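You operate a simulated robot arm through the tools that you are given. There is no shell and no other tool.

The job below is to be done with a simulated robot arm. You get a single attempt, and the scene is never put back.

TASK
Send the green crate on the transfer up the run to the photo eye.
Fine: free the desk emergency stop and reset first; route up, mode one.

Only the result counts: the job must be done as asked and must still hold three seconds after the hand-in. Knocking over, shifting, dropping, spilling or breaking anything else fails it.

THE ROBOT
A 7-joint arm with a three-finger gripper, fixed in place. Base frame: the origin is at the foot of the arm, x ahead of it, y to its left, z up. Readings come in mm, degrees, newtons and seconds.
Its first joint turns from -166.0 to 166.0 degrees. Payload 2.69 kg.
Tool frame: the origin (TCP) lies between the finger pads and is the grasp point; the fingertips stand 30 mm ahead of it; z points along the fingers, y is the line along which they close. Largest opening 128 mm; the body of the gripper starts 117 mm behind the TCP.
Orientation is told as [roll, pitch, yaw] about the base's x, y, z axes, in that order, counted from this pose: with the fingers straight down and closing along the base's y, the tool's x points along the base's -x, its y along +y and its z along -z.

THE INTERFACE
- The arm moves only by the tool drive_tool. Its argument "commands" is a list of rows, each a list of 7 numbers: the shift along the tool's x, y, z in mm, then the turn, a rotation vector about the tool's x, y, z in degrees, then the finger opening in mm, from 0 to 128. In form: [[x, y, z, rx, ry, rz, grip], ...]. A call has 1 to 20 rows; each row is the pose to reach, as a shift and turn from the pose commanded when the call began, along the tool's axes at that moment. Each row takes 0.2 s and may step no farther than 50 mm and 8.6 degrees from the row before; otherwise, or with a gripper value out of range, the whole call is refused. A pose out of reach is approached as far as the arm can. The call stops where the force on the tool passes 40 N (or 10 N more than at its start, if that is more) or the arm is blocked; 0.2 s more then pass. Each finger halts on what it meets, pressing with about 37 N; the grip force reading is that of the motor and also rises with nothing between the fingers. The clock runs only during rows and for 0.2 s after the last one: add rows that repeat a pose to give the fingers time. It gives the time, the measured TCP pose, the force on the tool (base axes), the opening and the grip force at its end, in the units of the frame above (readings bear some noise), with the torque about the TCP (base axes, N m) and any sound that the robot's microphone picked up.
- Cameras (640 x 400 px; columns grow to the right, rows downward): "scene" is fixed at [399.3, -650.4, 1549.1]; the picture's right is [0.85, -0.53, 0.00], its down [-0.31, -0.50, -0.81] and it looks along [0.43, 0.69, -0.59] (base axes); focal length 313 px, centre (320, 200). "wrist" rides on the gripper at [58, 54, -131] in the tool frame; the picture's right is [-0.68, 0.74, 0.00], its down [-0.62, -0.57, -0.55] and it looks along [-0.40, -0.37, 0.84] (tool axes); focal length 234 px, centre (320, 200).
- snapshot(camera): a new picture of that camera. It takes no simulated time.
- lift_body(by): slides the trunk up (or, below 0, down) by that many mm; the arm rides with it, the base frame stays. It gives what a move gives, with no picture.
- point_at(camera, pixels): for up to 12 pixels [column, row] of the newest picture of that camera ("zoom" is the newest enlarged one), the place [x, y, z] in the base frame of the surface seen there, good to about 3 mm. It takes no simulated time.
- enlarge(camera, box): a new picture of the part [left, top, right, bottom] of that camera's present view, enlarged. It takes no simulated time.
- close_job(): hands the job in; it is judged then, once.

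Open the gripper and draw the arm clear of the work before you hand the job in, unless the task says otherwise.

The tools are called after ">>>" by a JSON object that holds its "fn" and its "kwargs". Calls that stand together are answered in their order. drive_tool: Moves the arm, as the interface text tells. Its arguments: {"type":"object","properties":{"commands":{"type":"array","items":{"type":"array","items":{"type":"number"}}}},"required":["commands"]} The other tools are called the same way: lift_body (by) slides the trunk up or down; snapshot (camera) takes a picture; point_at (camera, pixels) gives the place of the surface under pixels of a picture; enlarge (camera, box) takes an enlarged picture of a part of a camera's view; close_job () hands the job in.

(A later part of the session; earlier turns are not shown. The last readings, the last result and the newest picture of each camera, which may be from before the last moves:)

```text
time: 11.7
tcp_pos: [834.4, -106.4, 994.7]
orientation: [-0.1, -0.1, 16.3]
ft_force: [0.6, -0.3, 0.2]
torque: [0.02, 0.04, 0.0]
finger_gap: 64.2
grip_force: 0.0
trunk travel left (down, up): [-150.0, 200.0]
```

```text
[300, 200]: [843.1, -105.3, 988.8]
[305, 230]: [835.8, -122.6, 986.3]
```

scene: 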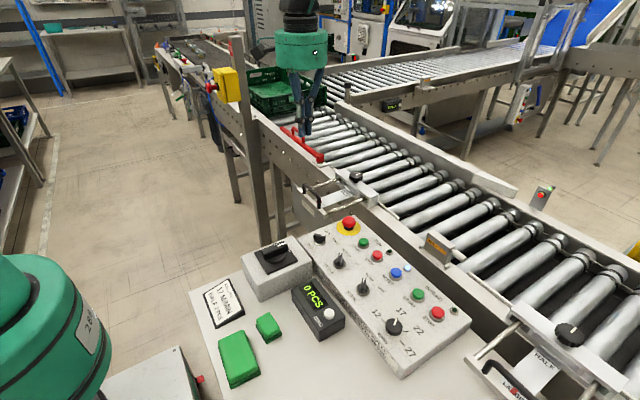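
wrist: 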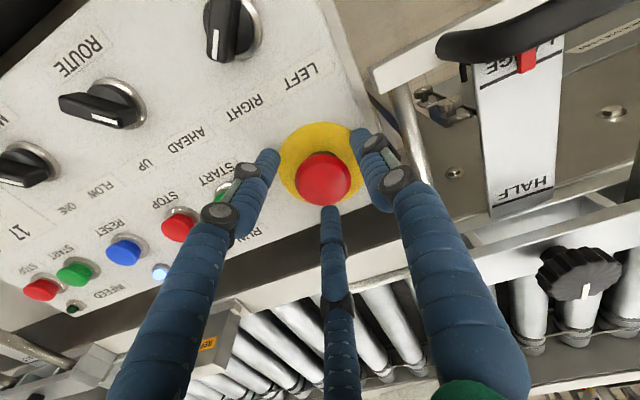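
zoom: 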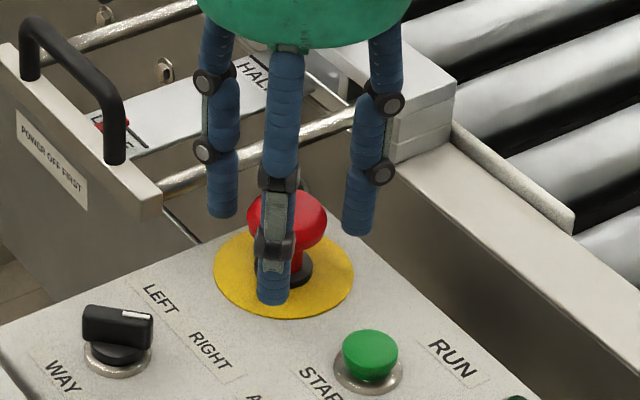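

The head stays out (top ≈989 now vs 977). I rise straight up 110 mm, turn back to yaw 0, and look at the panel and the reset lamp.

>>> {"fn": "drive_tool", "kwargs": {"commands": [[0, 0, -25, 0, 0, 0, 64], [0, 0, -60, 0, 0, 0, 64], [0, 0, -90, 0, 0, 8.2, 64], [0, 0, -110, 0, 0, 16.3, 30], [0, 0, -110, 0, 0, 16.3, 0], [0, 0, -110, 0, 0, 16.3, 0]]}}

>>> {"fn": "snapshot", "kwargs": {"camera": "wrist"}}

>>> {"fn": "enlarge", "kwargs": {"camera": "scene", "box": [290, 200, 480, 340]}}

```text
time: 13.1
tcp_pos: [835.2, -105.6, 1106.0]
orientation: [0.0, -0.2, 0.0]
ft_force: [0.6, -0.6, -0.2]
torque: [0.01, 0.0, 0.01]
finger_gap: 1.9
grip_force: 32.0
trunk travel left (down, up): [-150.0, 200.0]
```

```text
taken
```

wrist: 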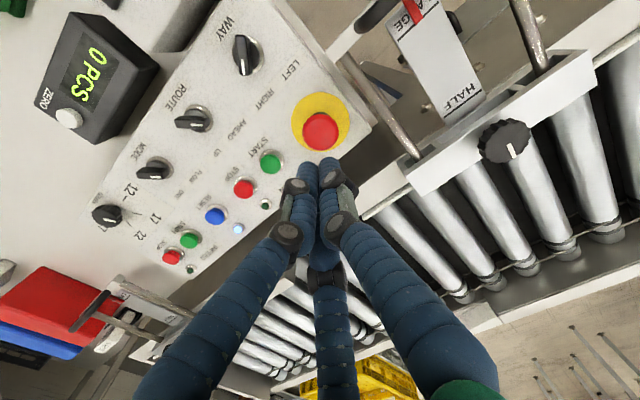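

```text
2.86 times, centred on (385, 270) of scene
```

zoom: 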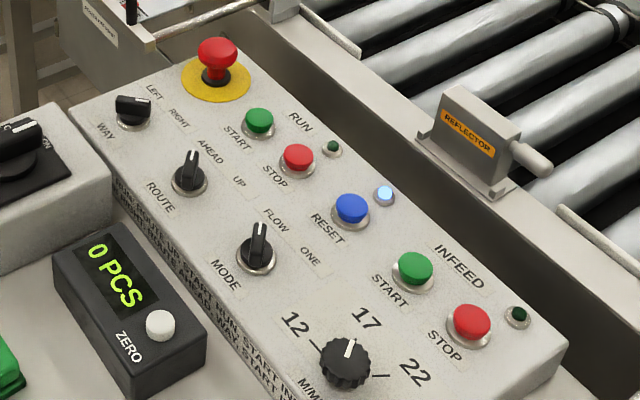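

The e-stop is clearly out. Now I measure the button tops: RESET (351,203), RUN START (260,118), INFEED START (416,264).

>>> {"fn": "point_at", "kwargs": {"camera": "zoom", "pixels": [[351, 203], [341, 203], [361, 203], [260, 118], [251, 118], [269, 118], [415, 263], [404, 263], [427, 263], [384, 193], [218, 50]]}}

>>> {"fn": "point_at", "kwargs": {"camera": "wrist", "pixels": [[215, 215], [270, 163], [191, 239], [243, 187], [320, 131]]}}

```text
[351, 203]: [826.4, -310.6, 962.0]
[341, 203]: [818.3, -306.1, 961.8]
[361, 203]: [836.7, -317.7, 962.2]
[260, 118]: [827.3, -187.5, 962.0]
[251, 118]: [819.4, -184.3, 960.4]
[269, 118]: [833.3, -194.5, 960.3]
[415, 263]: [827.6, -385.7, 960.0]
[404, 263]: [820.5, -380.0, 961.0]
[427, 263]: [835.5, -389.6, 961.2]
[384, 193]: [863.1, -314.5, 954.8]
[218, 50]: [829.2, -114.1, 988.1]
```

```text
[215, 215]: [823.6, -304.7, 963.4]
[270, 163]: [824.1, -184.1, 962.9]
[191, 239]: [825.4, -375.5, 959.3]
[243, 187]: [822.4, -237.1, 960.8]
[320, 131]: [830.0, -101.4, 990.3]
```

RESET centre ≈(827,-309), top 962. I move there with closed fingers and stop ~10 mm above it.

>>> {"fn": "drive_tool", "kwargs": {"commands": [[1.5, -40, 0, 0, 0, 0, 0], [3, -80, 0, 0, 0, 0, 0], [4.5, -120, 0, 0, 0, 0, 0], [6, -160, 0, 0, 0, 0, 0], [7.5, -203, 0, 0, 0, 0, 0], [7.5, -203, 40, 0, 0, 0, 0], [7.5, -203, 75, 0, 0, 0, 0], [7.5, -203, 100, 0, 0, 0, 0], [7.5, -203, 100, 0, 0, 0, 0]]}}

>>> {"fn": "enlarge", "kwargs": {"camera": "scene", "box": [330, 200, 450, 310]}}

>>> {"fn": "snapshot", "kwargs": {"camera": "wrist"}}

```text
time: 15.1
tcp_pos: [826.6, -305.3, 1005.7]
orientation: [0.0, -0.2, 0.0]
ft_force: [-0.5, 0.3, -1.1]
torque: [0.0, -0.01, -0.01]
finger_gap: 2.1
grip_force: 31.7
trunk travel left (down, up): [-150.0, 200.0]
```

```text
3.64 times, centred on (390, 255) of scene
```

zoom: 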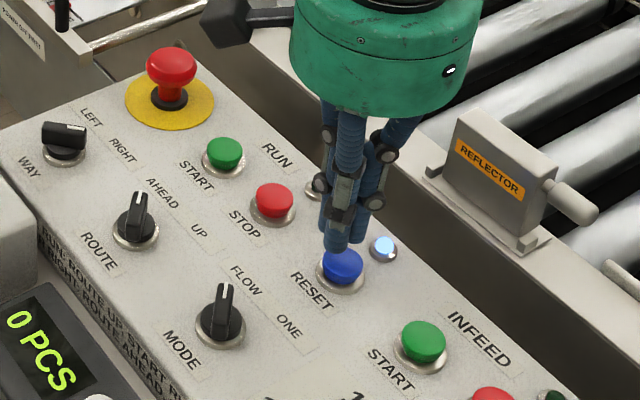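

```text
taken
```

wrist: 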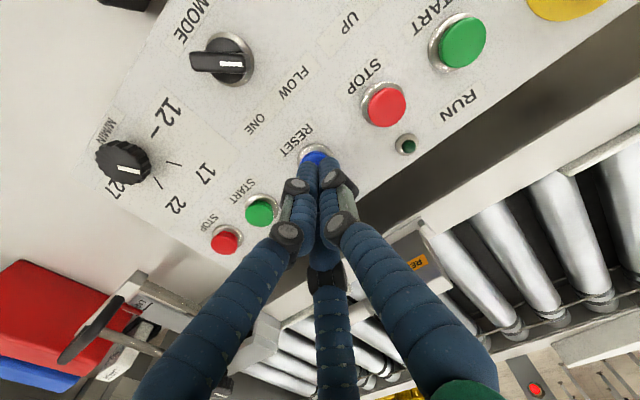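

Tips are just above the blue RESET button. I shift 3 mm toward -y and press down in small steps, then rise.

>>> {"fn": "drive_tool", "kwargs": {"commands": [[0, -3, 4, 0, 0, 0, 0], [0, -3, 8, 0, 0, 0, 0], [0, -3, 12, 0, 0, 0, 0], [0, -3, 15, 0, 0, 0, 0], [0, -3, 17, 0, 0, 0, 0], [0, -3, 19, 0, 0, 0, 0], [0, -3, 21, 0, 0, 0, 0]]}}

>>> {"fn": "enlarge", "kwargs": {"camera": "scene", "box": [330, 200, 450, 310]}}

```text
time: 16.7
tcp_pos: [826.8, -312.2, 984.6]
orientation: [0.0, -0.3, 0.0]
ft_force: [1.9, -1.0, 5.3]
torque: [-0.03, -0.03, -0.04]
finger_gap: 6.1
grip_force: 31.6
trunk travel left (down, up): [-150.0, 200.0]
heard: click
```

```text
3.64 times, centred on (390, 255) of scene
```

zoom: 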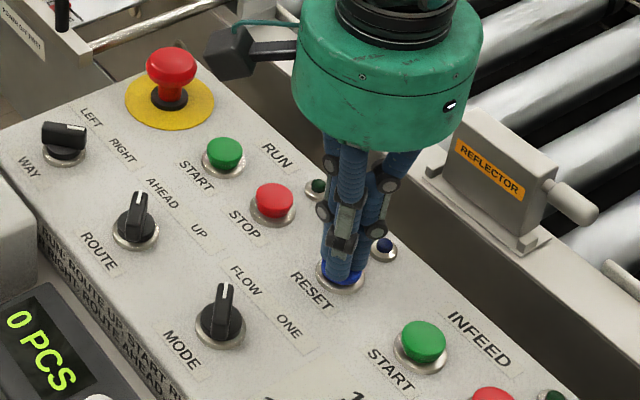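

A click was heard and the RESET lamp went out. I rise and move toward the ROUTE knob (729,-210), staying high to look first.

>>> {"fn": "drive_tool", "kwargs": {"commands": [[0, 0, -25, 0, 0, 0, 0], [0, 0, -70, 0, 0, 0, 0], [30, 20, -110, 0, 0, 0, 40], [60, 50, -120, 0, 0, 0, 64], [90, 80, -120, 0, 0, 0, 64], [98, 100, -120, 0, 0, 0, 64], [98, 100, -120, 0, 0, 0, 64]]}}

>>> {"fn": "snapshot", "kwargs": {"camera": "wrist"}}

>>> {"fn": "enlarge", "kwargs": {"camera": "scene", "box": [310, 220, 400, 320]}}

```text
refused: row 3 steps farther than a row can; nothing moved
```

```text
taken
```

wrist: 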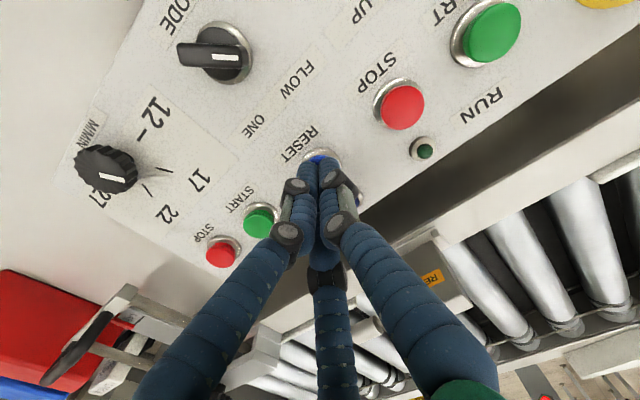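

```text
4.00 times, centred on (355, 270) of scene
```

zoom: 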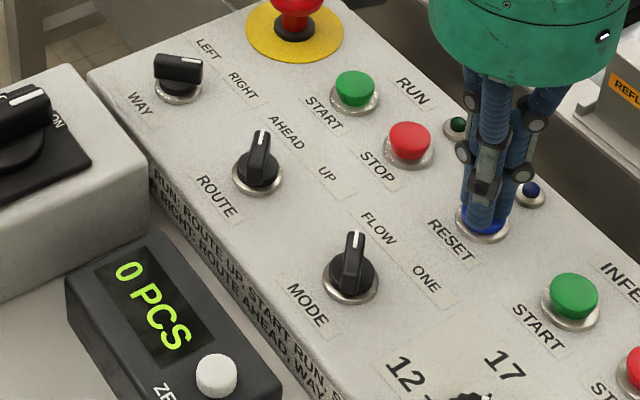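

The move was refused for a too-long step, so I resend it with shorter rows.

>>> {"fn": "drive_tool", "kwargs": {"commands": [[0, 0, -25, 0, 0, 0, 0], [0, 0, -65, 0, 0, 0, 0], [20, 20, -100, 0, 0, 0, 0], [45, 45, -120, 0, 0, 0, 40], [75, 75, -130, 0, 0, 0, 56], [98, 100, -130, 0, 0, 0, 56], [98, 100, -130, 0, 0, 0, 56]]}}

>>> {"fn": "snapshot", "kwargs": {"camera": "wrist"}}

>>> {"fn": "enlarge", "kwargs": {"camera": "scene", "box": [310, 220, 400, 320]}}

>>> {"fn": "point_at", "kwargs": {"camera": "zoom", "pixels": [[263, 131], [257, 170], [262, 140], [254, 178], [260, 152], [354, 234], [349, 280], [350, 260], [233, 178], [283, 178], [345, 290]]}}

```text
time: 18.3
tcp_pos: [725.5, -212.1, 1114.5]
orientation: [-0.1, -0.2, 0.0]
ft_force: [0.1, 0.8, 0.6]
torque: [-0.04, -0.01, 0.0]
finger_gap: 56.2
grip_force: 0.1
trunk travel left (down, up): [-150.0, 200.0]
```

```text
taken
```

wrist: 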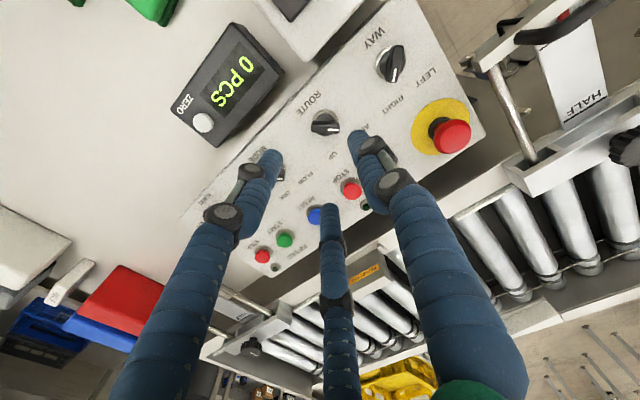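

```text
4.00 times, centred on (355, 270) of scene
```

zoom: 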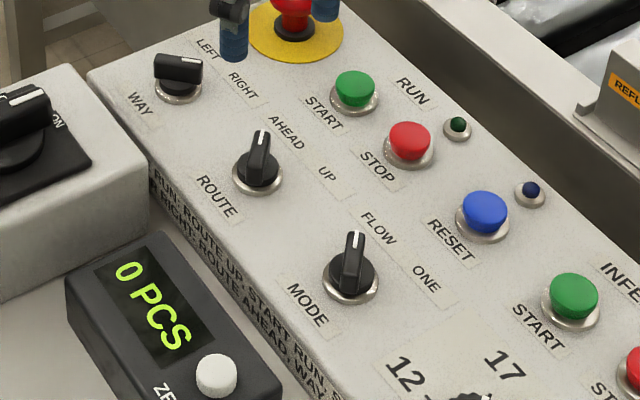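

```text
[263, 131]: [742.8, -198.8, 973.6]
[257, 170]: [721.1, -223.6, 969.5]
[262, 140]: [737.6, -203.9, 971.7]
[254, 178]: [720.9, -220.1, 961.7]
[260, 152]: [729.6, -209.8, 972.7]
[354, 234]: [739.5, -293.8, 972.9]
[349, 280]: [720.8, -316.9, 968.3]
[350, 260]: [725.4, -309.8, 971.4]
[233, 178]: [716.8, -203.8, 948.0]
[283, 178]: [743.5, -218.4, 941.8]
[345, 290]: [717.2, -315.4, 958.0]
```

The ROUTE bar runs from (721,-223) to (743,-199), i.e. pointing 45° to AHEAD; UP is 90° clockwise. I turn the tool to yaw +45 so the fingers close across the bar, centring at (731,-210.5).

>>> {"fn": "drive_tool", "kwargs": {"commands": [[-2, 1, 10, 0, 0, -7.5, 56], [-2, 1, 20, 0, 0, -15, 56], [-2, 1, 30, 0, 0, -22.5, 56], [-2, 1, 40, 0, 0, -30, 56], [-2, 1, 50, 0, 0, -37.5, 56], [-2, 1, 60, 0, 0, -45, 56], [-2, 1, 60, 0, 0, -45, 56]]}}

>>> {"fn": "snapshot", "kwargs": {"camera": "wrist"}}

>>> {"fn": "enlarge", "kwargs": {"camera": "scene", "box": [310, 210, 400, 300]}}

```text
time: 19.9
tcp_pos: [730.5, -211.0, 1052.8]
orientation: [-0.2, -0.1, 45.1]
ft_force: [-0.2, 0.3, 0.0]
torque: [0.01, -0.03, -0.03]
finger_gap: 56.2
grip_force: 0.0
trunk travel left (down, up): [-150.0, 200.0]
```

```text
taken
```

wrist: 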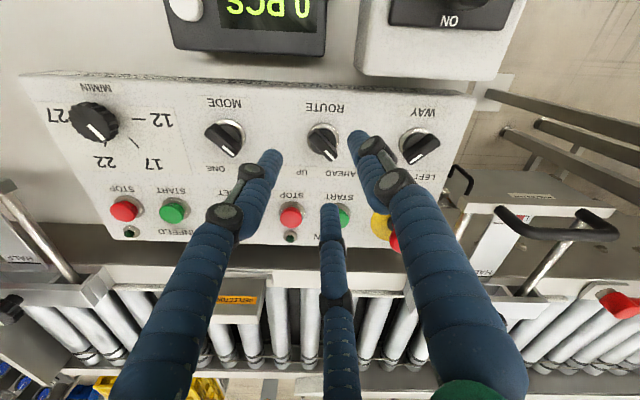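

```text
4.44 times, centred on (355, 255) of scene
```

zoom: 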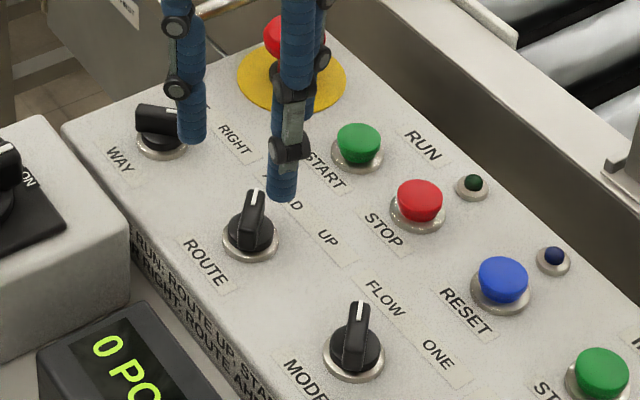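

I verify the knob's bar centre from this closer wrist view around (323,142).

>>> {"fn": "enlarge", "kwargs": {"camera": "wrist", "box": [290, 105, 360, 175]}}

>>> {"fn": "enlarge", "kwargs": {"camera": "scene", "box": [330, 240, 360, 270]}}

```text
5.71 times, centred on (325, 140) of wrist
```

zoom: 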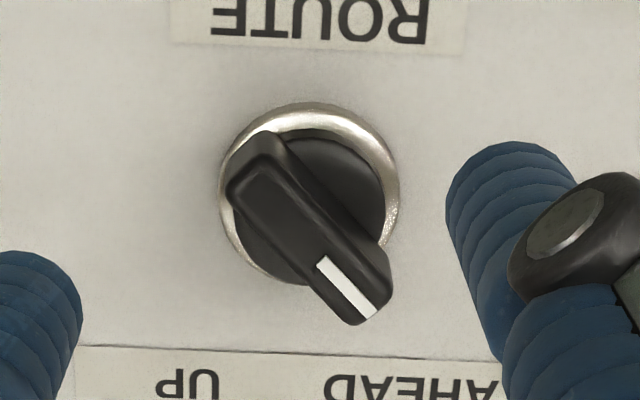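

```text
13.33 times, centred on (345, 255) of scene
```

zoom: 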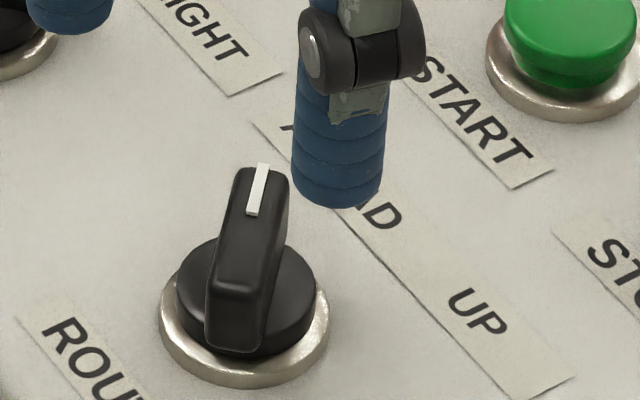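

>>> {"fn": "point_at", "kwargs": {"camera": "zoom", "pixels": [[262, 168], [232, 285], [248, 225], [300, 275], [190, 290], [230, 335], [168, 310], [325, 310]]}}

```text
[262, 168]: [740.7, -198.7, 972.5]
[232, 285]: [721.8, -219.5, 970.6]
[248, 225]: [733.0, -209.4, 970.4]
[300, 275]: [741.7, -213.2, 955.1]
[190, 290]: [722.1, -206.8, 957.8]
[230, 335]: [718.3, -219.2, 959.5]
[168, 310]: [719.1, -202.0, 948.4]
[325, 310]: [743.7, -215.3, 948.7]
```

Bar centre ≈(731.3,-209.3), top 971, base top ≈958. I descend to TCP z≈990 (tips ≈960) with 44 mm opening, then close on the bar.

>>> {"fn": "drive_tool", "kwargs": {"commands": [[-1.8, 0.6, 25, 0, 0, 0, 44], [-1.8, 0.6, 45, 0, 0, 0, 44], [-1.8, 0.6, 57, 0, 0, 0, 44], [-1.8, 0.6, 63, 0, 0, 0, 44], [-1.8, 0.6, 63, 0, 0, 0, 20], [-1.8, 0.6, 63, 0, 0, 0, 5], [-1.8, 0.6, 63, 0, 0, 0, 5], [-1.8, 0.6, 63, 0, 0, 0, 5]]}}

>>> {"fn": "snapshot", "kwargs": {"camera": "wrist"}}

>>> {"fn": "enlarge", "kwargs": {"camera": "scene", "box": [310, 210, 400, 300]}}

```text
time: 21.7
tcp_pos: [736.0, -211.2, 992.7]
orientation: [-0.3, -0.3, 45.0]
ft_force: [27.0, -25.3, 3.5]
torque: [-0.61, -0.73, 0.01]
finger_gap: 19.3
grip_force: 44.3
trunk travel left (down, up): [-150.0, 200.0]
```

```text
taken
```

wrist: 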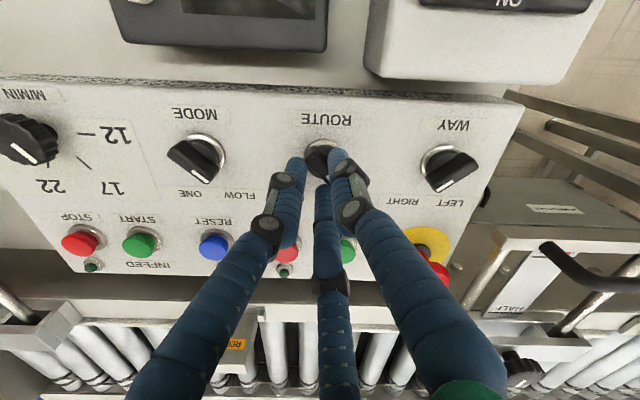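

```text
4.44 times, centred on (355, 255) of scene
```

zoom: 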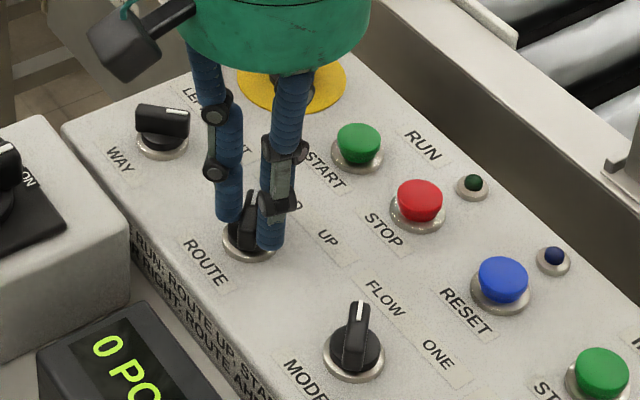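

The pair of legs touched before the single one (force along -45°, gap 19.3), so the grasp centre should be shifted ~4.3 mm along tool -y. I open a little, shift, and re-close.

>>> {"fn": "drive_tool", "kwargs": {"commands": [[0, 0, 0, 0, 0, 0, 32], [0, -4.3, 0, 0, 0, 0, 32], [0, -4.3, 0, 0, 0, 0, 18], [0, -4.3, 0, 0, 0, 0, 10], [0, -4.3, 0, 0, 0, 0, 10]]}}

```text
time: 22.9
tcp_pos: [734.6, -213.1, 990.6]
orientation: [0.0, 0.0, 45.0]
ft_force: [-1.3, -1.3, -6.7]
torque: [0.0, 0.03, 0.03]
finger_gap: 19.3
grip_force: 44.2
trunk travel left (down, up): [-150.0, 200.0]
```

The grasp is now balanced. I turn the knob clockwise 90° about its own centre.

>>> {"fn": "drive_tool", "kwargs": {"commands": [[0.61, 0.04, 0, 0, 0, 8.2, 10], [1.21, 0.17, 0, 0, 0, 16.4, 10], [1.79, 0.39, 0, 0, 0, 24.6, 10], [2.33, 0.69, 0, 0, 0, 32.8, 10], [2.82, 1.05, 0, 0, 0, 41, 10], [3.26, 1.49, 0, 0, 0, 49.2, 10], [3.62, 1.98, 0, 0, 0, 57.4, 10], [3.92, 2.52, 0, 0, 0, 65.6, 10], [4.13, 3.1, 0, 0, 0, 73.8, 10], [4.26, 3.7, 0, 0, 0, 82, 10], [4.3, 4.3, 0, 0, 0, 90, 10]]}}

>>> {"fn": "enlarge", "kwargs": {"camera": "scene", "box": [310, 210, 400, 300]}}

>>> {"fn": "snapshot", "kwargs": {"camera": "wrist"}}

```text
time: 25.3
tcp_pos: [727.2, -210.9, 990.5]
orientation: [0.2, -0.2, -44.9]
ft_force: [5.9, 29.4, 4.6]
torque: [0.77, -0.14, 0.13]
finger_gap: 18.8
grip_force: 44.1
trunk travel left (down, up): [-150.0, 200.0]
```

```text
4.44 times, centred on (355, 255) of scene
```

zoom: 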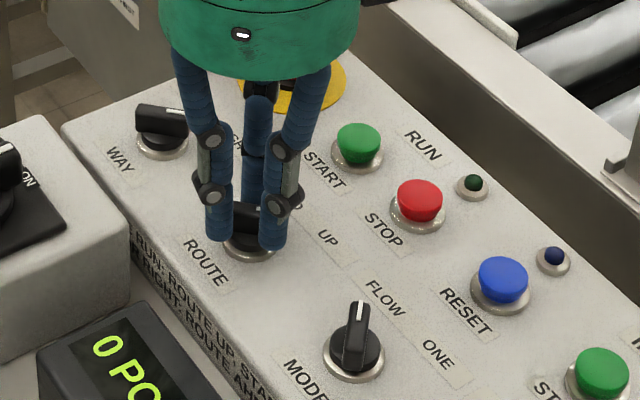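

```text
taken
```

wrist: 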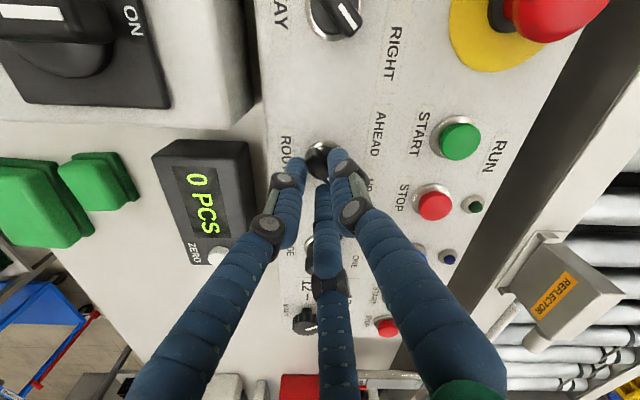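

The knob appears turned. I open and rise straight up to check its pointer.

>>> {"fn": "drive_tool", "kwargs": {"commands": [[0, 0, 0, 0, 0, 0, 34], [0, 0, 0, 0, 0, 0, 40], [0, 0, -30, 0, 0, 0, 44], [0, 0, -65, 0, 0, 0, 44], [0, 0, -65, 0, 0, 0, 44]]}}

>>> {"fn": "enlarge", "kwargs": {"camera": "scene", "box": [320, 230, 390, 300]}}

>>> {"fn": "snapshot", "kwargs": {"camera": "wrist"}}

```text
time: 26.5
tcp_pos: [729.6, -212.2, 1053.6]
orientation: [0.2, -0.3, -45.0]
ft_force: [-1.1, -0.5, 0.5]
torque: [0.01, -0.07, 0.0]
finger_gap: 44.1
grip_force: 0.1
trunk travel left (down, up): [-150.0, 200.0]
```

```text
5.71 times, centred on (355, 265) of scene
```

zoom: 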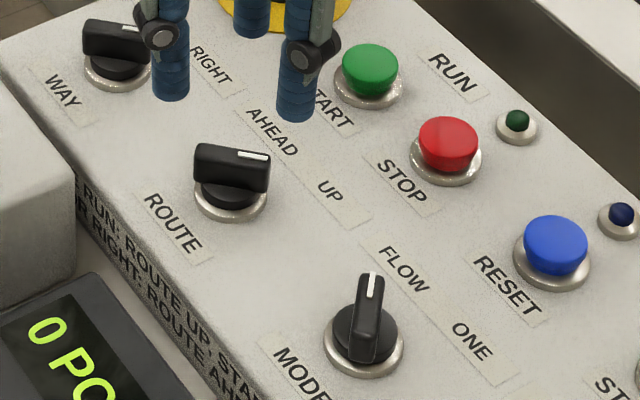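

```text
taken
```

wrist: 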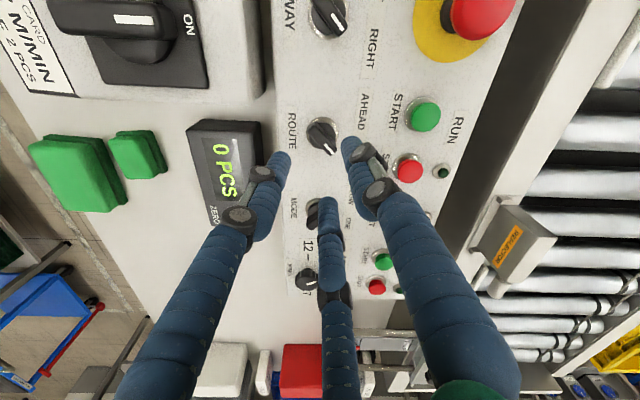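

ROUTE now points to UP, parallel to the WAY bar. Next I measure the MODE knob centre.

>>> {"fn": "enlarge", "kwargs": {"camera": "scene", "box": [350, 265, 380, 295]}}

>>> {"fn": "enlarge", "kwargs": {"camera": "wrist", "box": [290, 110, 350, 170]}}

>>> {"fn": "enlarge", "kwargs": {"camera": "scene", "box": [350, 265, 380, 295]}}

```text
13.33 times, centred on (365, 280) of scene
```

zoom: 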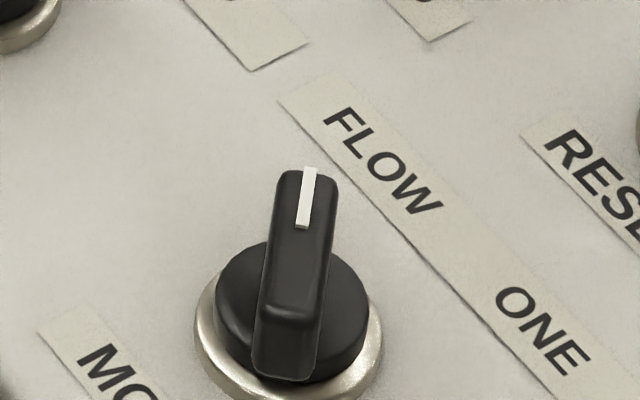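

```text
6.67 times, centred on (320, 140) of wrist
```

zoom: 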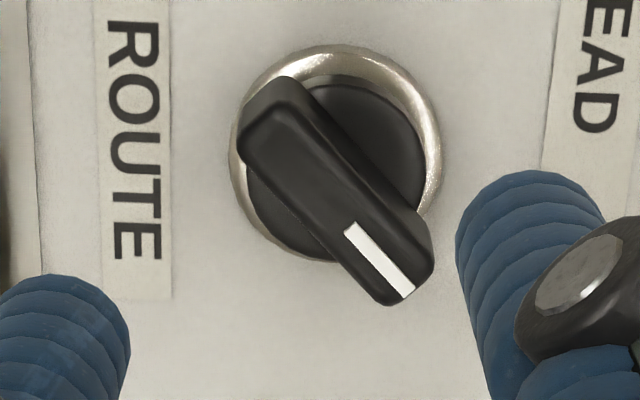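

```text
13.33 times, centred on (365, 280) of scene
```

zoom: 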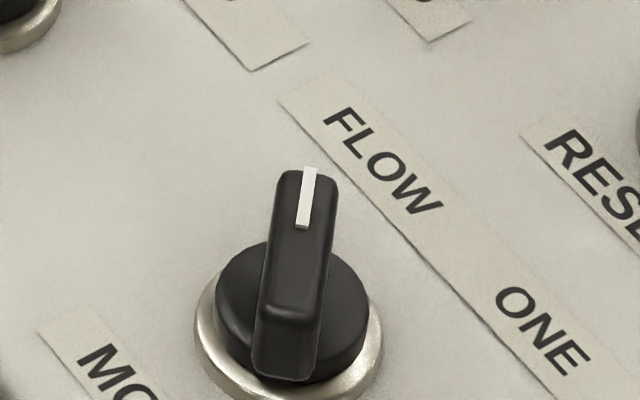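

>>> {"fn": "point_at", "kwargs": {"camera": "zoom", "pixels": [[308, 175], [290, 298], [299, 238], [350, 300], [230, 310], [285, 350], [203, 335], [376, 345]]}}

```text
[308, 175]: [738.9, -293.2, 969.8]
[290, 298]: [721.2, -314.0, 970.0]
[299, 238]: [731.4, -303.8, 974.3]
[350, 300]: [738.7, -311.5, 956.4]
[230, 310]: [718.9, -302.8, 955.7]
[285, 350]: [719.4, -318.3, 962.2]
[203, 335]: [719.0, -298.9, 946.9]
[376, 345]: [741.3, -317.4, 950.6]
```

MODE centre is ≈94.5 mm from ROUTE along -y, at (730.7,-303.8), pointing 45° to FLOW. I travel there at height while turning back to yaw +45.

>>> {"fn": "drive_tool", "kwargs": {"commands": [[-6.4, -5.7, 0, 0, 0, -8.2, 44], [-12.9, -11.4, 0, 0, 0, -16.4, 44], [-19.3, -17.2, 0, 0, 0, -24.6, 44], [-25.7, -22.9, 0, 0, 0, -32.8, 44], [-32.1, -28.6, 0, 0, 0, -41, 44], [-38.6, -34.3, 0, 0, 0, -49.2, 44], [-45, -40, 0, 0, 0, -57.4, 44], [-51.4, -45.7, 0, 0, 0, -65.6, 44], [-57.9, -51.5, 0, 0, 0, -73.8, 44], [-64.3, -57.2, 0, 0, 0, -82, 44], [-70.7, -62.9, 0, 0, 0, -90, 44], [-70.7, -62.9, 20, 0, 0, -90, 44], [-70.7, -62.9, 20, 0, 0, -90, 44]]}}

>>> {"fn": "enlarge", "kwargs": {"camera": "scene", "box": [320, 230, 410, 320]}}

>>> {"fn": "snapshot", "kwargs": {"camera": "wrist"}}

```text
time: 29.3
tcp_pos: [733.3, -306.2, 1033.9]
orientation: [0.0, -0.1, 45.2]
ft_force: [-0.7, 0.4, -0.3]
torque: [0.02, -0.01, 0.02]
finger_gap: 43.8
grip_force: 0.1
trunk travel left (down, up): [-150.0, 200.0]
```

```text
4.44 times, centred on (365, 275) of scene
```

zoom: 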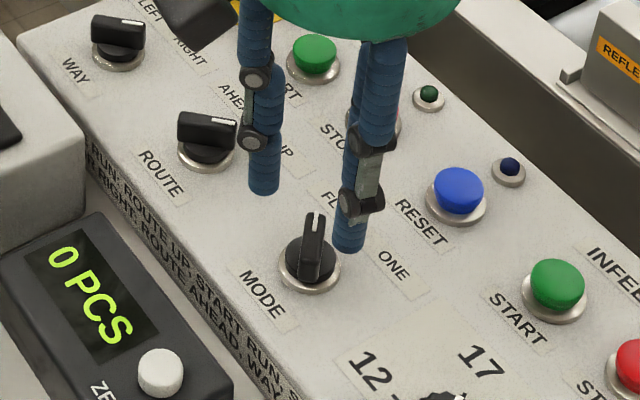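

```text
taken
```

wrist: 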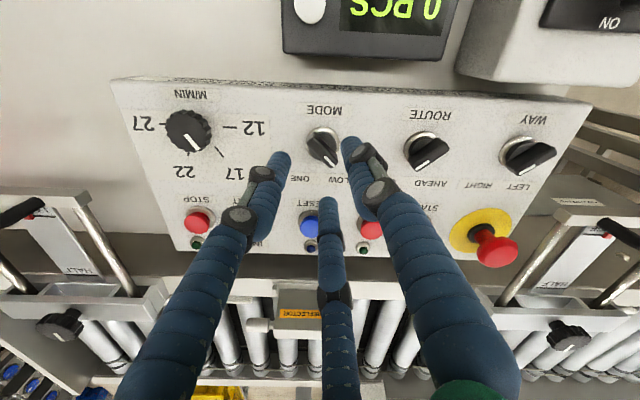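

The pose is as planned over MODE. I descend to TCP z≈990 and close on the bar.

>>> {"fn": "drive_tool", "kwargs": {"commands": [[0, 0, 20, 0, 0, 0, 44], [0, 0, 36, 0, 0, 0, 44], [0, 0, 44, 0, 0, 0, 44], [0, 0, 44, 0, 0, 0, 26], [0, 0, 44, 0, 0, 0, 10], [0, 0, 44, 0, 0, 0, 10], [0, 0, 44, 0, 0, 0, 10]]}}

>>> {"fn": "snapshot", "kwargs": {"camera": "wrist"}}

```text
time: 30.9
tcp_pos: [734.1, -307.6, 992.0]
orientation: [-0.2, -0.3, 45.0]
ft_force: [15.7, -17.3, 1.4]
torque: [-0.35, -0.35, -0.01]
finger_gap: 19.4
grip_force: 44.3
trunk travel left (down, up): [-150.0, 200.0]
```

```text
taken
```

wrist: 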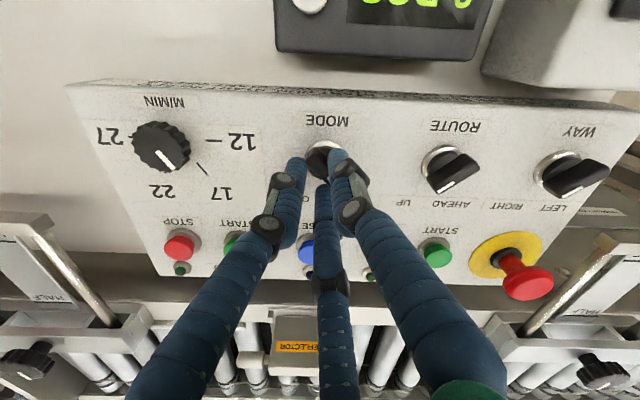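

The force (16,-17 N) means I should shift ~2.5 mm more along tool -y. I loosen, shift, re-grip, and turn 90° clockwise in the same way.

>>> {"fn": "drive_tool", "kwargs": {"commands": [[0, 0, 0, 0, 0, 0, 30], [0, -2.5, 0, 0, 0, 0, 30], [0, -2.5, 0, 0, 0, 0, 10], [0, -2.5, 0, 0, 0, 0, 10], [0, -2.5, 0, 0, 0, 0, 10]]}}

```text
time: 32.1
tcp_pos: [735.1, -308.1, 989.6]
orientation: [-0.1, -0.1, 45.0]
ft_force: [-0.6, 4.9, -4.3]
torque: [0.27, 0.01, 0.03]
finger_gap: 19.2
grip_force: 44.3
trunk travel left (down, up): [-150.0, 200.0]
```

Balanced now; I turn MODE clockwise 90° about its centre.

>>> {"fn": "drive_tool", "kwargs": {"commands": [[0.61, 0.04, 0, 0, 0, 8.2, 10], [1.21, 0.17, 0, 0, 0, 16.4, 10], [1.79, 0.39, 0, 0, 0, 24.6, 10], [2.33, 0.69, 0, 0, 0, 32.8, 10], [2.82, 1.05, 0, 0, 0, 41, 10], [3.26, 1.49, 0, 0, 0, 49.2, 10], [3.62, 1.98, 0, 0, 0, 57.4, 10], [3.92, 2.52, 0, 0, 0, 65.6, 10], [4.13, 3.1, 0, 0, 0, 73.8, 10], [4.26, 3.7, 0, 0, 0, 82, 10], [4.3, 4.3, 0, 0, 0, 90, 10]]}}

>>> {"fn": "drive_tool", "kwargs": {"commands": [[0, 0, 0, 0, 0, 0, 34], [0, 0, 0, 0, 0, 0, 42], [0, 0, -30, 0, 0, 0, 44], [0, 0, -70, 0, 0, 0, 44], [0, 0, -110, 0, 0, 0, 44], [0, 0, -110, 0, 0, 0, 44]]}}

>>> {"fn": "enlarge", "kwargs": {"camera": "scene", "box": [310, 210, 450, 340]}}

>>> {"fn": "snapshot", "kwargs": {"camera": "wrist"}}

```text
time: 34.4
tcp_pos: [728.4, -306.9, 991.0]
orientation: [0.1, 0.1, -40.1]
ft_force: [-0.5, 8.9, 5.4]
torque: [0.94, 0.63, 0.0]
finger_gap: 19.3
grip_force: 44.5
trunk travel left (down, up): [-150.0, 200.0]
stopped in row 11: the force on the tool passed its limit at 40 N (the readings are from after the stop); the commanded pose is now the measured one
```

```text
time: 35.8
tcp_pos: [729.1, -309.5, 1102.1]
orientation: [0.1, 0.0, -40.2]
ft_force: [-0.7, 0.4, 0.5]
torque: [-0.03, -0.01, 0.0]
finger_gap: 44.1
grip_force: 0.0
trunk travel left (down, up): [-150.0, 200.0]
```

```text
3.08 times, centred on (380, 275) of scene
```

zoom: 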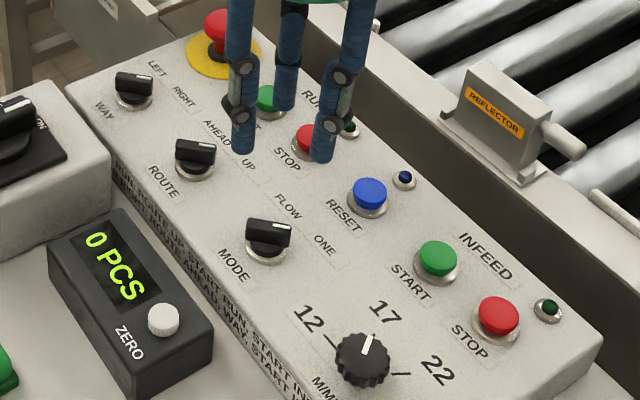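

```text
taken
```

wrist: 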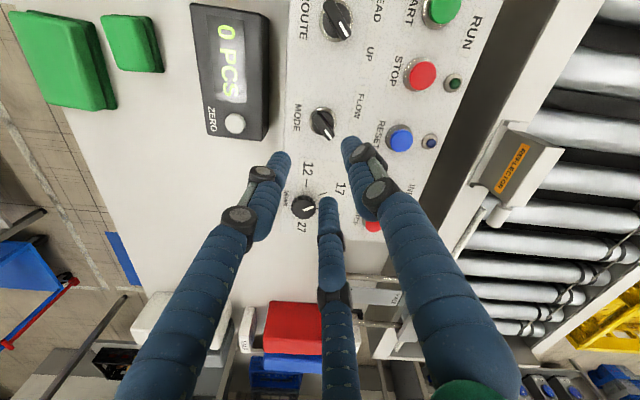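

MODE is parallel with ROUTE, pointing at ONE. I now look at the run's whole path once more (gate, guides) and move closed above RUN START (826.5,-187).

>>> {"fn": "drive_tool", "kwargs": {"commands": [[0.2, 30, 0, 0, 0, -8, 20], [0.5, 62, 0, 0, 0, -16, 0], [0.8, 94, 0, 0, 0, -24, 0], [1, 125, 0, 0, 0, -32, 0], [1.3, 154.5, 0, 0, 0, -40.1, 0], [1.3, 154.5, 40, 0, 0, -40.1, 0], [1.3, 154.5, 75, 0, 0, -40.1, 0], [1.3, 154.5, 97, 0, 0, -40.1, 0], [1.3, 154.5, 97, 0, 0, -40.1, 0]]}}

>>> {"fn": "snapshot", "kwargs": {"camera": "scene"}}

>>> {"fn": "enlarge", "kwargs": {"camera": "scene", "box": [330, 200, 450, 310]}}

>>> {"fn": "enlarge", "kwargs": {"camera": "scene", "box": [220, 50, 420, 190]}}

```text
time: 37.8
tcp_pos: [826.3, -186.7, 1000.3]
orientation: [0.1, -0.1, -0.1]
ft_force: [0.4, 0.4, 0.9]
torque: [0.03, 0.03, -0.02]
finger_gap: 2.1
grip_force: 31.3
trunk travel left (down, up): [-150.0, 200.0]
```

```text
taken
```

scene: 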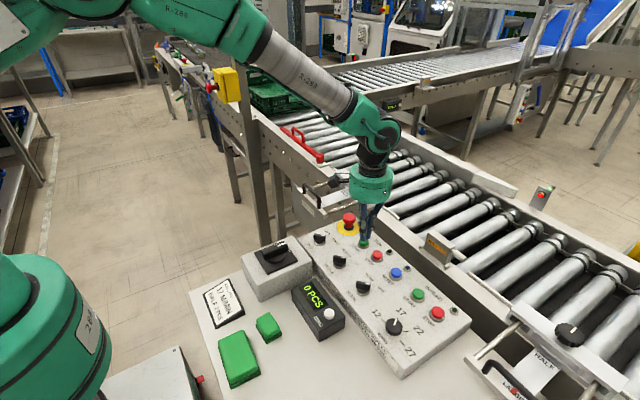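

```text
3.64 times, centred on (390, 255) of scene
```

zoom: 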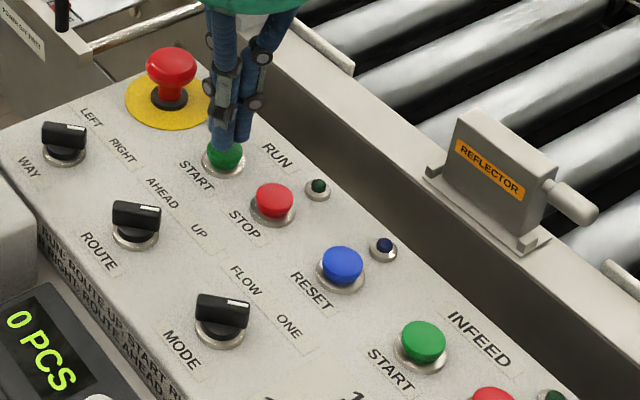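

```text
2.86 times, centred on (320, 120) of scene
```

zoom: 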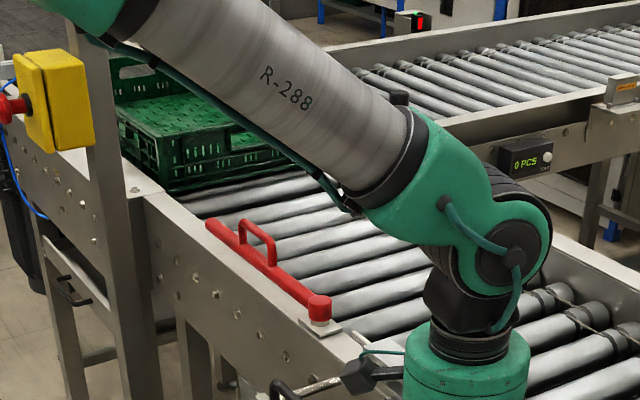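

The closed tips sit right over the green RUN START button; the gate bar lies along the rail, so the lane is open. I press down gently.

>>> {"fn": "drive_tool", "kwargs": {"commands": [[0, 0, 4, 0, 0, 0, 0], [0, 0, 8, 0, 0, 0, 0], [0, 0, 11, 0, 0, 0, 0], [0, 0, 13, 0, 0, 0, 0], [0, 0, 15, 0, 0, 0, 0], [0, 0, 16.5, 0, 0, 0, 0]]}}

>>> {"fn": "enlarge", "kwargs": {"camera": "scene", "box": [330, 200, 450, 310]}}

```text
time: 39.2
tcp_pos: [825.9, -189.6, 986.3]
orientation: [0.1, -0.1, -0.1]
ft_force: [0.3, 0.1, 1.2]
torque: [0.05, -0.01, 0.03]
finger_gap: 2.0
grip_force: 31.8
trunk travel left (down, up): [-150.0, 200.0]
```

```text
3.64 times, centred on (390, 255) of scene
```

zoom: 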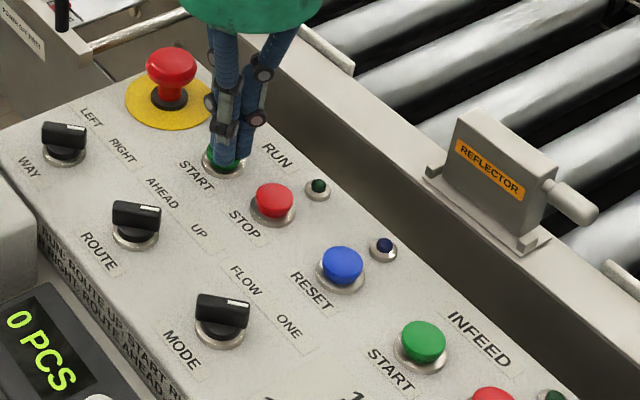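

No click yet (1 N only). I press a few mm further.

>>> {"fn": "drive_tool", "kwargs": {"commands": [[0, 0, 2, 0, 0, 0, 0], [0, 0, 4, 0, 0, 0, 0], [0, 0, 5.5, 0, 0, 0, 0]]}}

>>> {"fn": "enlarge", "kwargs": {"camera": "scene", "box": [330, 200, 450, 310]}}

```text
time: 40.0
tcp_pos: [827.0, -189.2, 981.6]
orientation: [0.1, -0.2, -0.2]
ft_force: [-4.7, 3.5, 13.8]
torque: [0.13, 0.09, 0.01]
finger_gap: 5.9
grip_force: 31.5
trunk travel left (down, up): [-150.0, 200.0]
heard: click
```

```text
3.64 times, centred on (390, 255) of scene
```

zoom: 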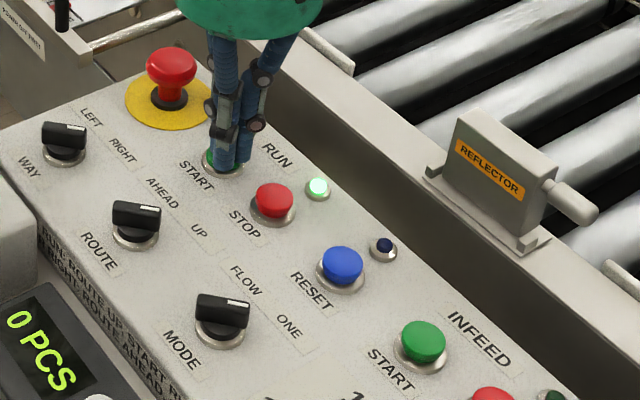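

RUN lamp is lit. I rise and go to INFEED START (827,-382), stopping above it.

>>> {"fn": "drive_tool", "kwargs": {"commands": [[0, 0, -30, 0, 0, 0, 0], [0, 0, -70, 0, 0, 0, 0], [0, -45, -80, 0, 0, 0, 0], [0, -90, -80, 0, 0, 0, 0], [0, -135, -80, 0, 0, 0, 0], [0, -175, -80, 0, 0, 0, 0], [0, -195, -70, 0, 0, 0, 0], [0, -195, -40, 0, 0, 0, 0], [0, -195, -20, 0, 0, 0, 0], [0, -195, -20, 0, 0, 0, 0]]}}

>>> {"fn": "enlarge", "kwargs": {"camera": "scene", "box": [350, 220, 480, 340]}}

>>> {"fn": "snapshot", "kwargs": {"camera": "wrist"}}

```text
time: 42.2
tcp_pos: [828.3, -384.0, 1000.5]
orientation: [0.0, -0.1, -0.1]
ft_force: [-1.0, 0.9, 0.0]
torque: [0.01, 0.0, 0.01]
finger_gap: 2.0
grip_force: 31.7
trunk travel left (down, up): [-150.0, 200.0]
```

```text
3.33 times, centred on (415, 280) of scene
```

zoom: 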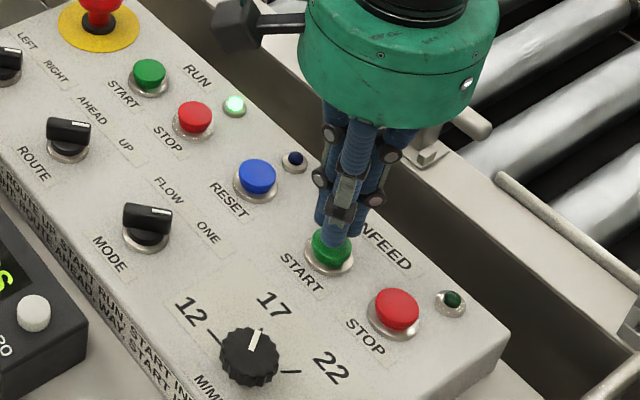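

```text
taken
```

wrist: 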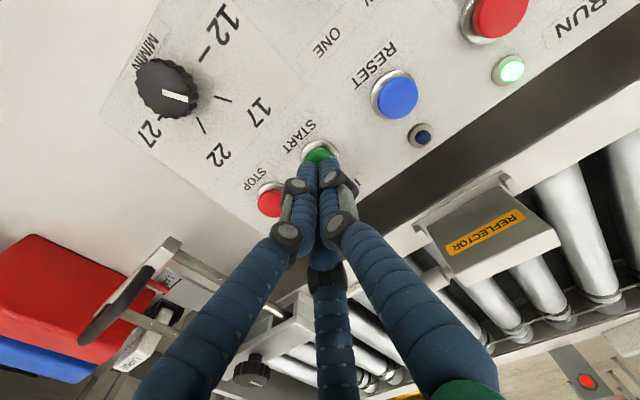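

The tips are centred over the green INFEED START. I press down and rise again at once.

>>> {"fn": "drive_tool", "kwargs": {"commands": [[0, 0, 6, 0, 0, 0, 0], [0, 0, 12, 0, 0, 0, 0], [0, 0, 15, 0, 0, 0, 0], [0, 0, 17, 0, 0, 0, 0], [0, 0, 19, 0, 0, 0, 0], [0, 0, 20.5, 0, 0, 0, 0]]}}

>>> {"fn": "snapshot", "kwargs": {"camera": "scene"}}

>>> {"fn": "enlarge", "kwargs": {"camera": "scene", "box": [350, 220, 480, 340]}}

```text
time: 43.6
tcp_pos: [827.4, -384.8, 981.3]
orientation: [0.0, -0.2, -0.1]
ft_force: [-1.6, 4.1, 16.6]
torque: [0.06, 0.07, 0.01]
finger_gap: 6.1
grip_force: 30.9
trunk travel left (down, up): [-150.0, 200.0]
heard: click
```

```text
taken
```

scene: 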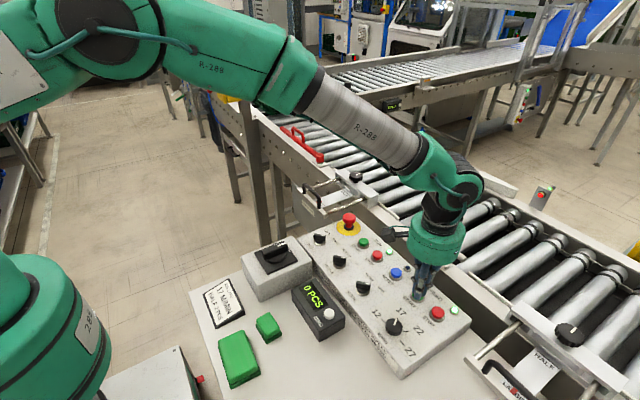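

```text
3.33 times, centred on (415, 280) of scene
```

zoom: 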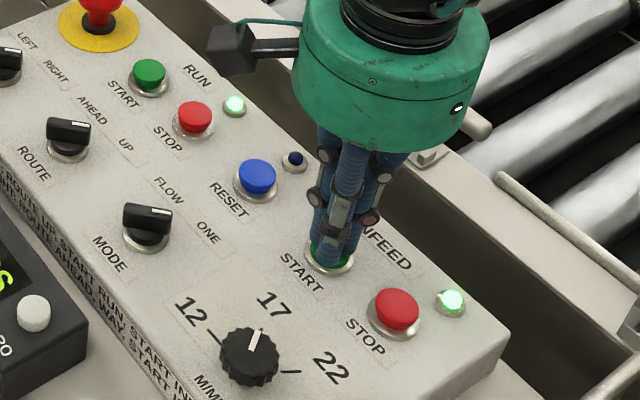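

INFEED lamp is lit. I rise and draw the arm back toward the base while the crate travels.

>>> {"fn": "drive_tool", "kwargs": {"commands": [[0, 0, -30, 0, 0, 0, 0], [0, 0, -75, 0, 0, 0, 0], [0, 0, -120, 0, 0, 0, 0], [30, 20, -150, 0, 0, 0, 20], [65, 40, -175, 0, 0, 0, 40], [105, 60, -190, 0, 0, 0, 60]]}}

>>> {"fn": "snapshot", "kwargs": {"camera": "scene"}}

```text
time: 45.0
tcp_pos: [720.6, -322.9, 1168.3]
orientation: [0.1, -0.1, -0.1]
ft_force: [0.7, -0.6, 0.1]
torque: [0.0, 0.05, 0.02]
finger_gap: 59.8
grip_force: 0.0
trunk travel left (down, up): [-150.0, 200.0]
```

```text
taken
```

scene: 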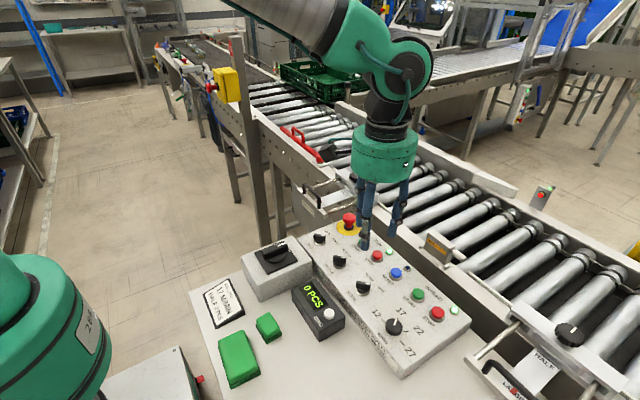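

The crate has started moving (now near (325,80)). I keep drawing the arm back and watch.

>>> {"fn": "drive_tool", "kwargs": {"commands": [[35, 0, -20, 0, 0, 0, 60], [75, 0, -30, 0, 0, 0, 60]]}}

>>> {"fn": "snapshot", "kwargs": {"camera": "scene"}}

```text
time: 45.6
tcp_pos: [646.3, -322.9, 1199.6]
orientation: [0.0, -0.2, -0.2]
ft_force: [-0.7, 0.0, 0.7]
torque: [-0.02, -0.01, -0.02]
finger_gap: 60.0
grip_force: 0.1
trunk travel left (down, up): [-150.0, 200.0]
```

```text
taken
```

scene: 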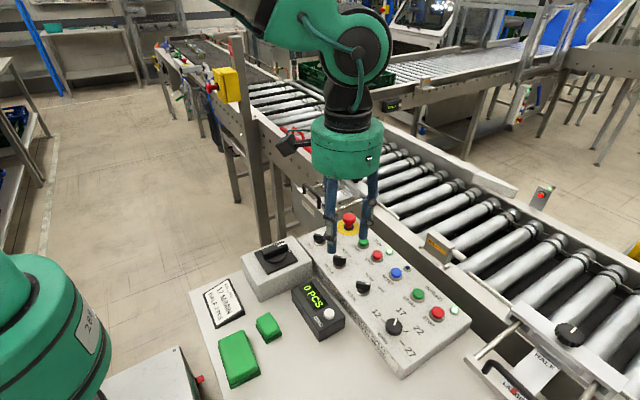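

The crate is moving across toward the far conveyor; I swing the arm further out of view and watch where it goes.

>>> {"fn": "drive_tool", "kwargs": {"commands": [[40, -10, 0, 0, 0, 0, 60], [80, -20, 0, 0, 0, 0, 60], [120, -30, 0, 0, 0, 0, 60]]}}

>>> {"fn": "snapshot", "kwargs": {"camera": "scene"}}

>>> {"fn": "enlarge", "kwargs": {"camera": "scene", "box": [250, 20, 620, 200]}}

```text
time: 46.4
tcp_pos: [527.0, -352.1, 1200.4]
orientation: [0.1, 0.0, -0.1]
ft_force: [0.2, 0.0, -0.4]
torque: [0.01, -0.01, 0.01]
finger_gap: 60.1
grip_force: 0.1
trunk travel left (down, up): [-150.0, 200.0]
```

```text
taken
```

scene: 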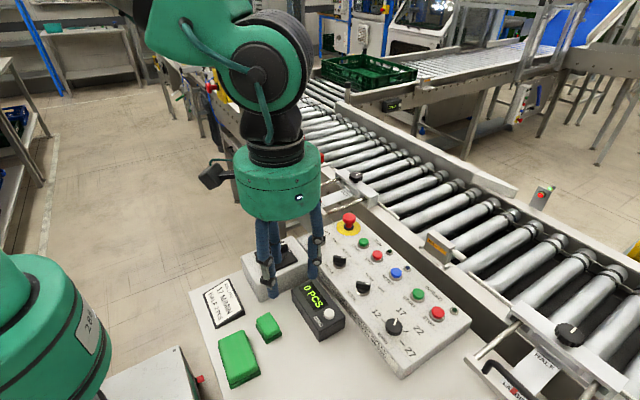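

```text
1.73 times, centred on (435, 110) of scene
```

zoom: 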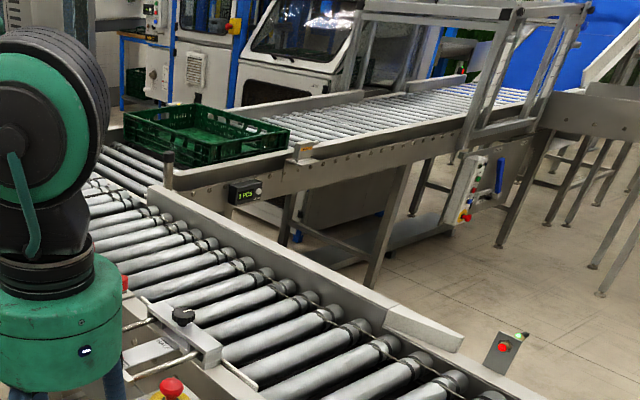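

The crate is now on the upward run beside its reflector, and the counter seems to have advanced. I let a second pass and inspect closely whether it has stopped.

>>> {"fn": "drive_tool", "kwargs": {"commands": [[0, 0, 0, 0, 0, 0, 60], [0, 0, 0, 0, 0, 0, 60], [0, 0, 0, 0, 0, 0, 60], [0, 0, 0, 0, 0, 0, 60], [0, 0, 0, 0, 0, 0, 60]]}}

>>> {"fn": "enlarge", "kwargs": {"camera": "scene", "box": [310, 40, 470, 130]}}

>>> {"fn": "enlarge", "kwargs": {"camera": "scene", "box": [290, 200, 480, 340]}}

>>> {"fn": "snapshot", "kwargs": {"camera": "scene"}}

```text
time: 47.6
tcp_pos: [526.9, -351.9, 1199.6]
orientation: [0.1, 0.0, -0.1]
ft_force: [0.7, -0.2, 0.1]
torque: [0.0, 0.0, -0.01]
finger_gap: 60.2
grip_force: 0.1
trunk travel left (down, up): [-150.0, 200.0]
```

```text
4.00 times, centred on (390, 85) of scene
```

zoom: 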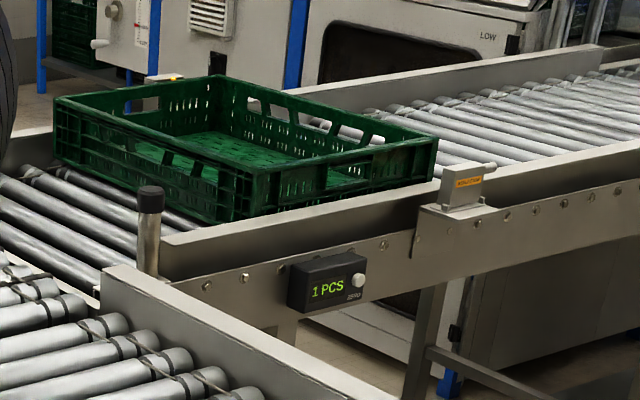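

```text
2.86 times, centred on (385, 270) of scene
```

zoom: 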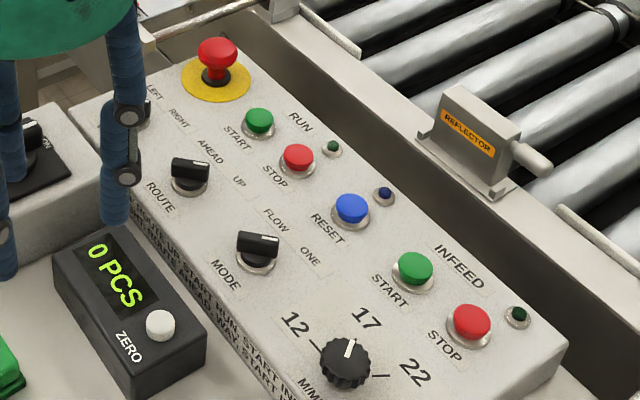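

```text
taken
```

scene: 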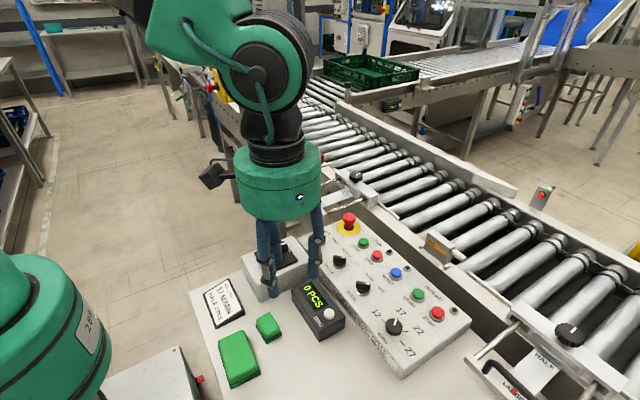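

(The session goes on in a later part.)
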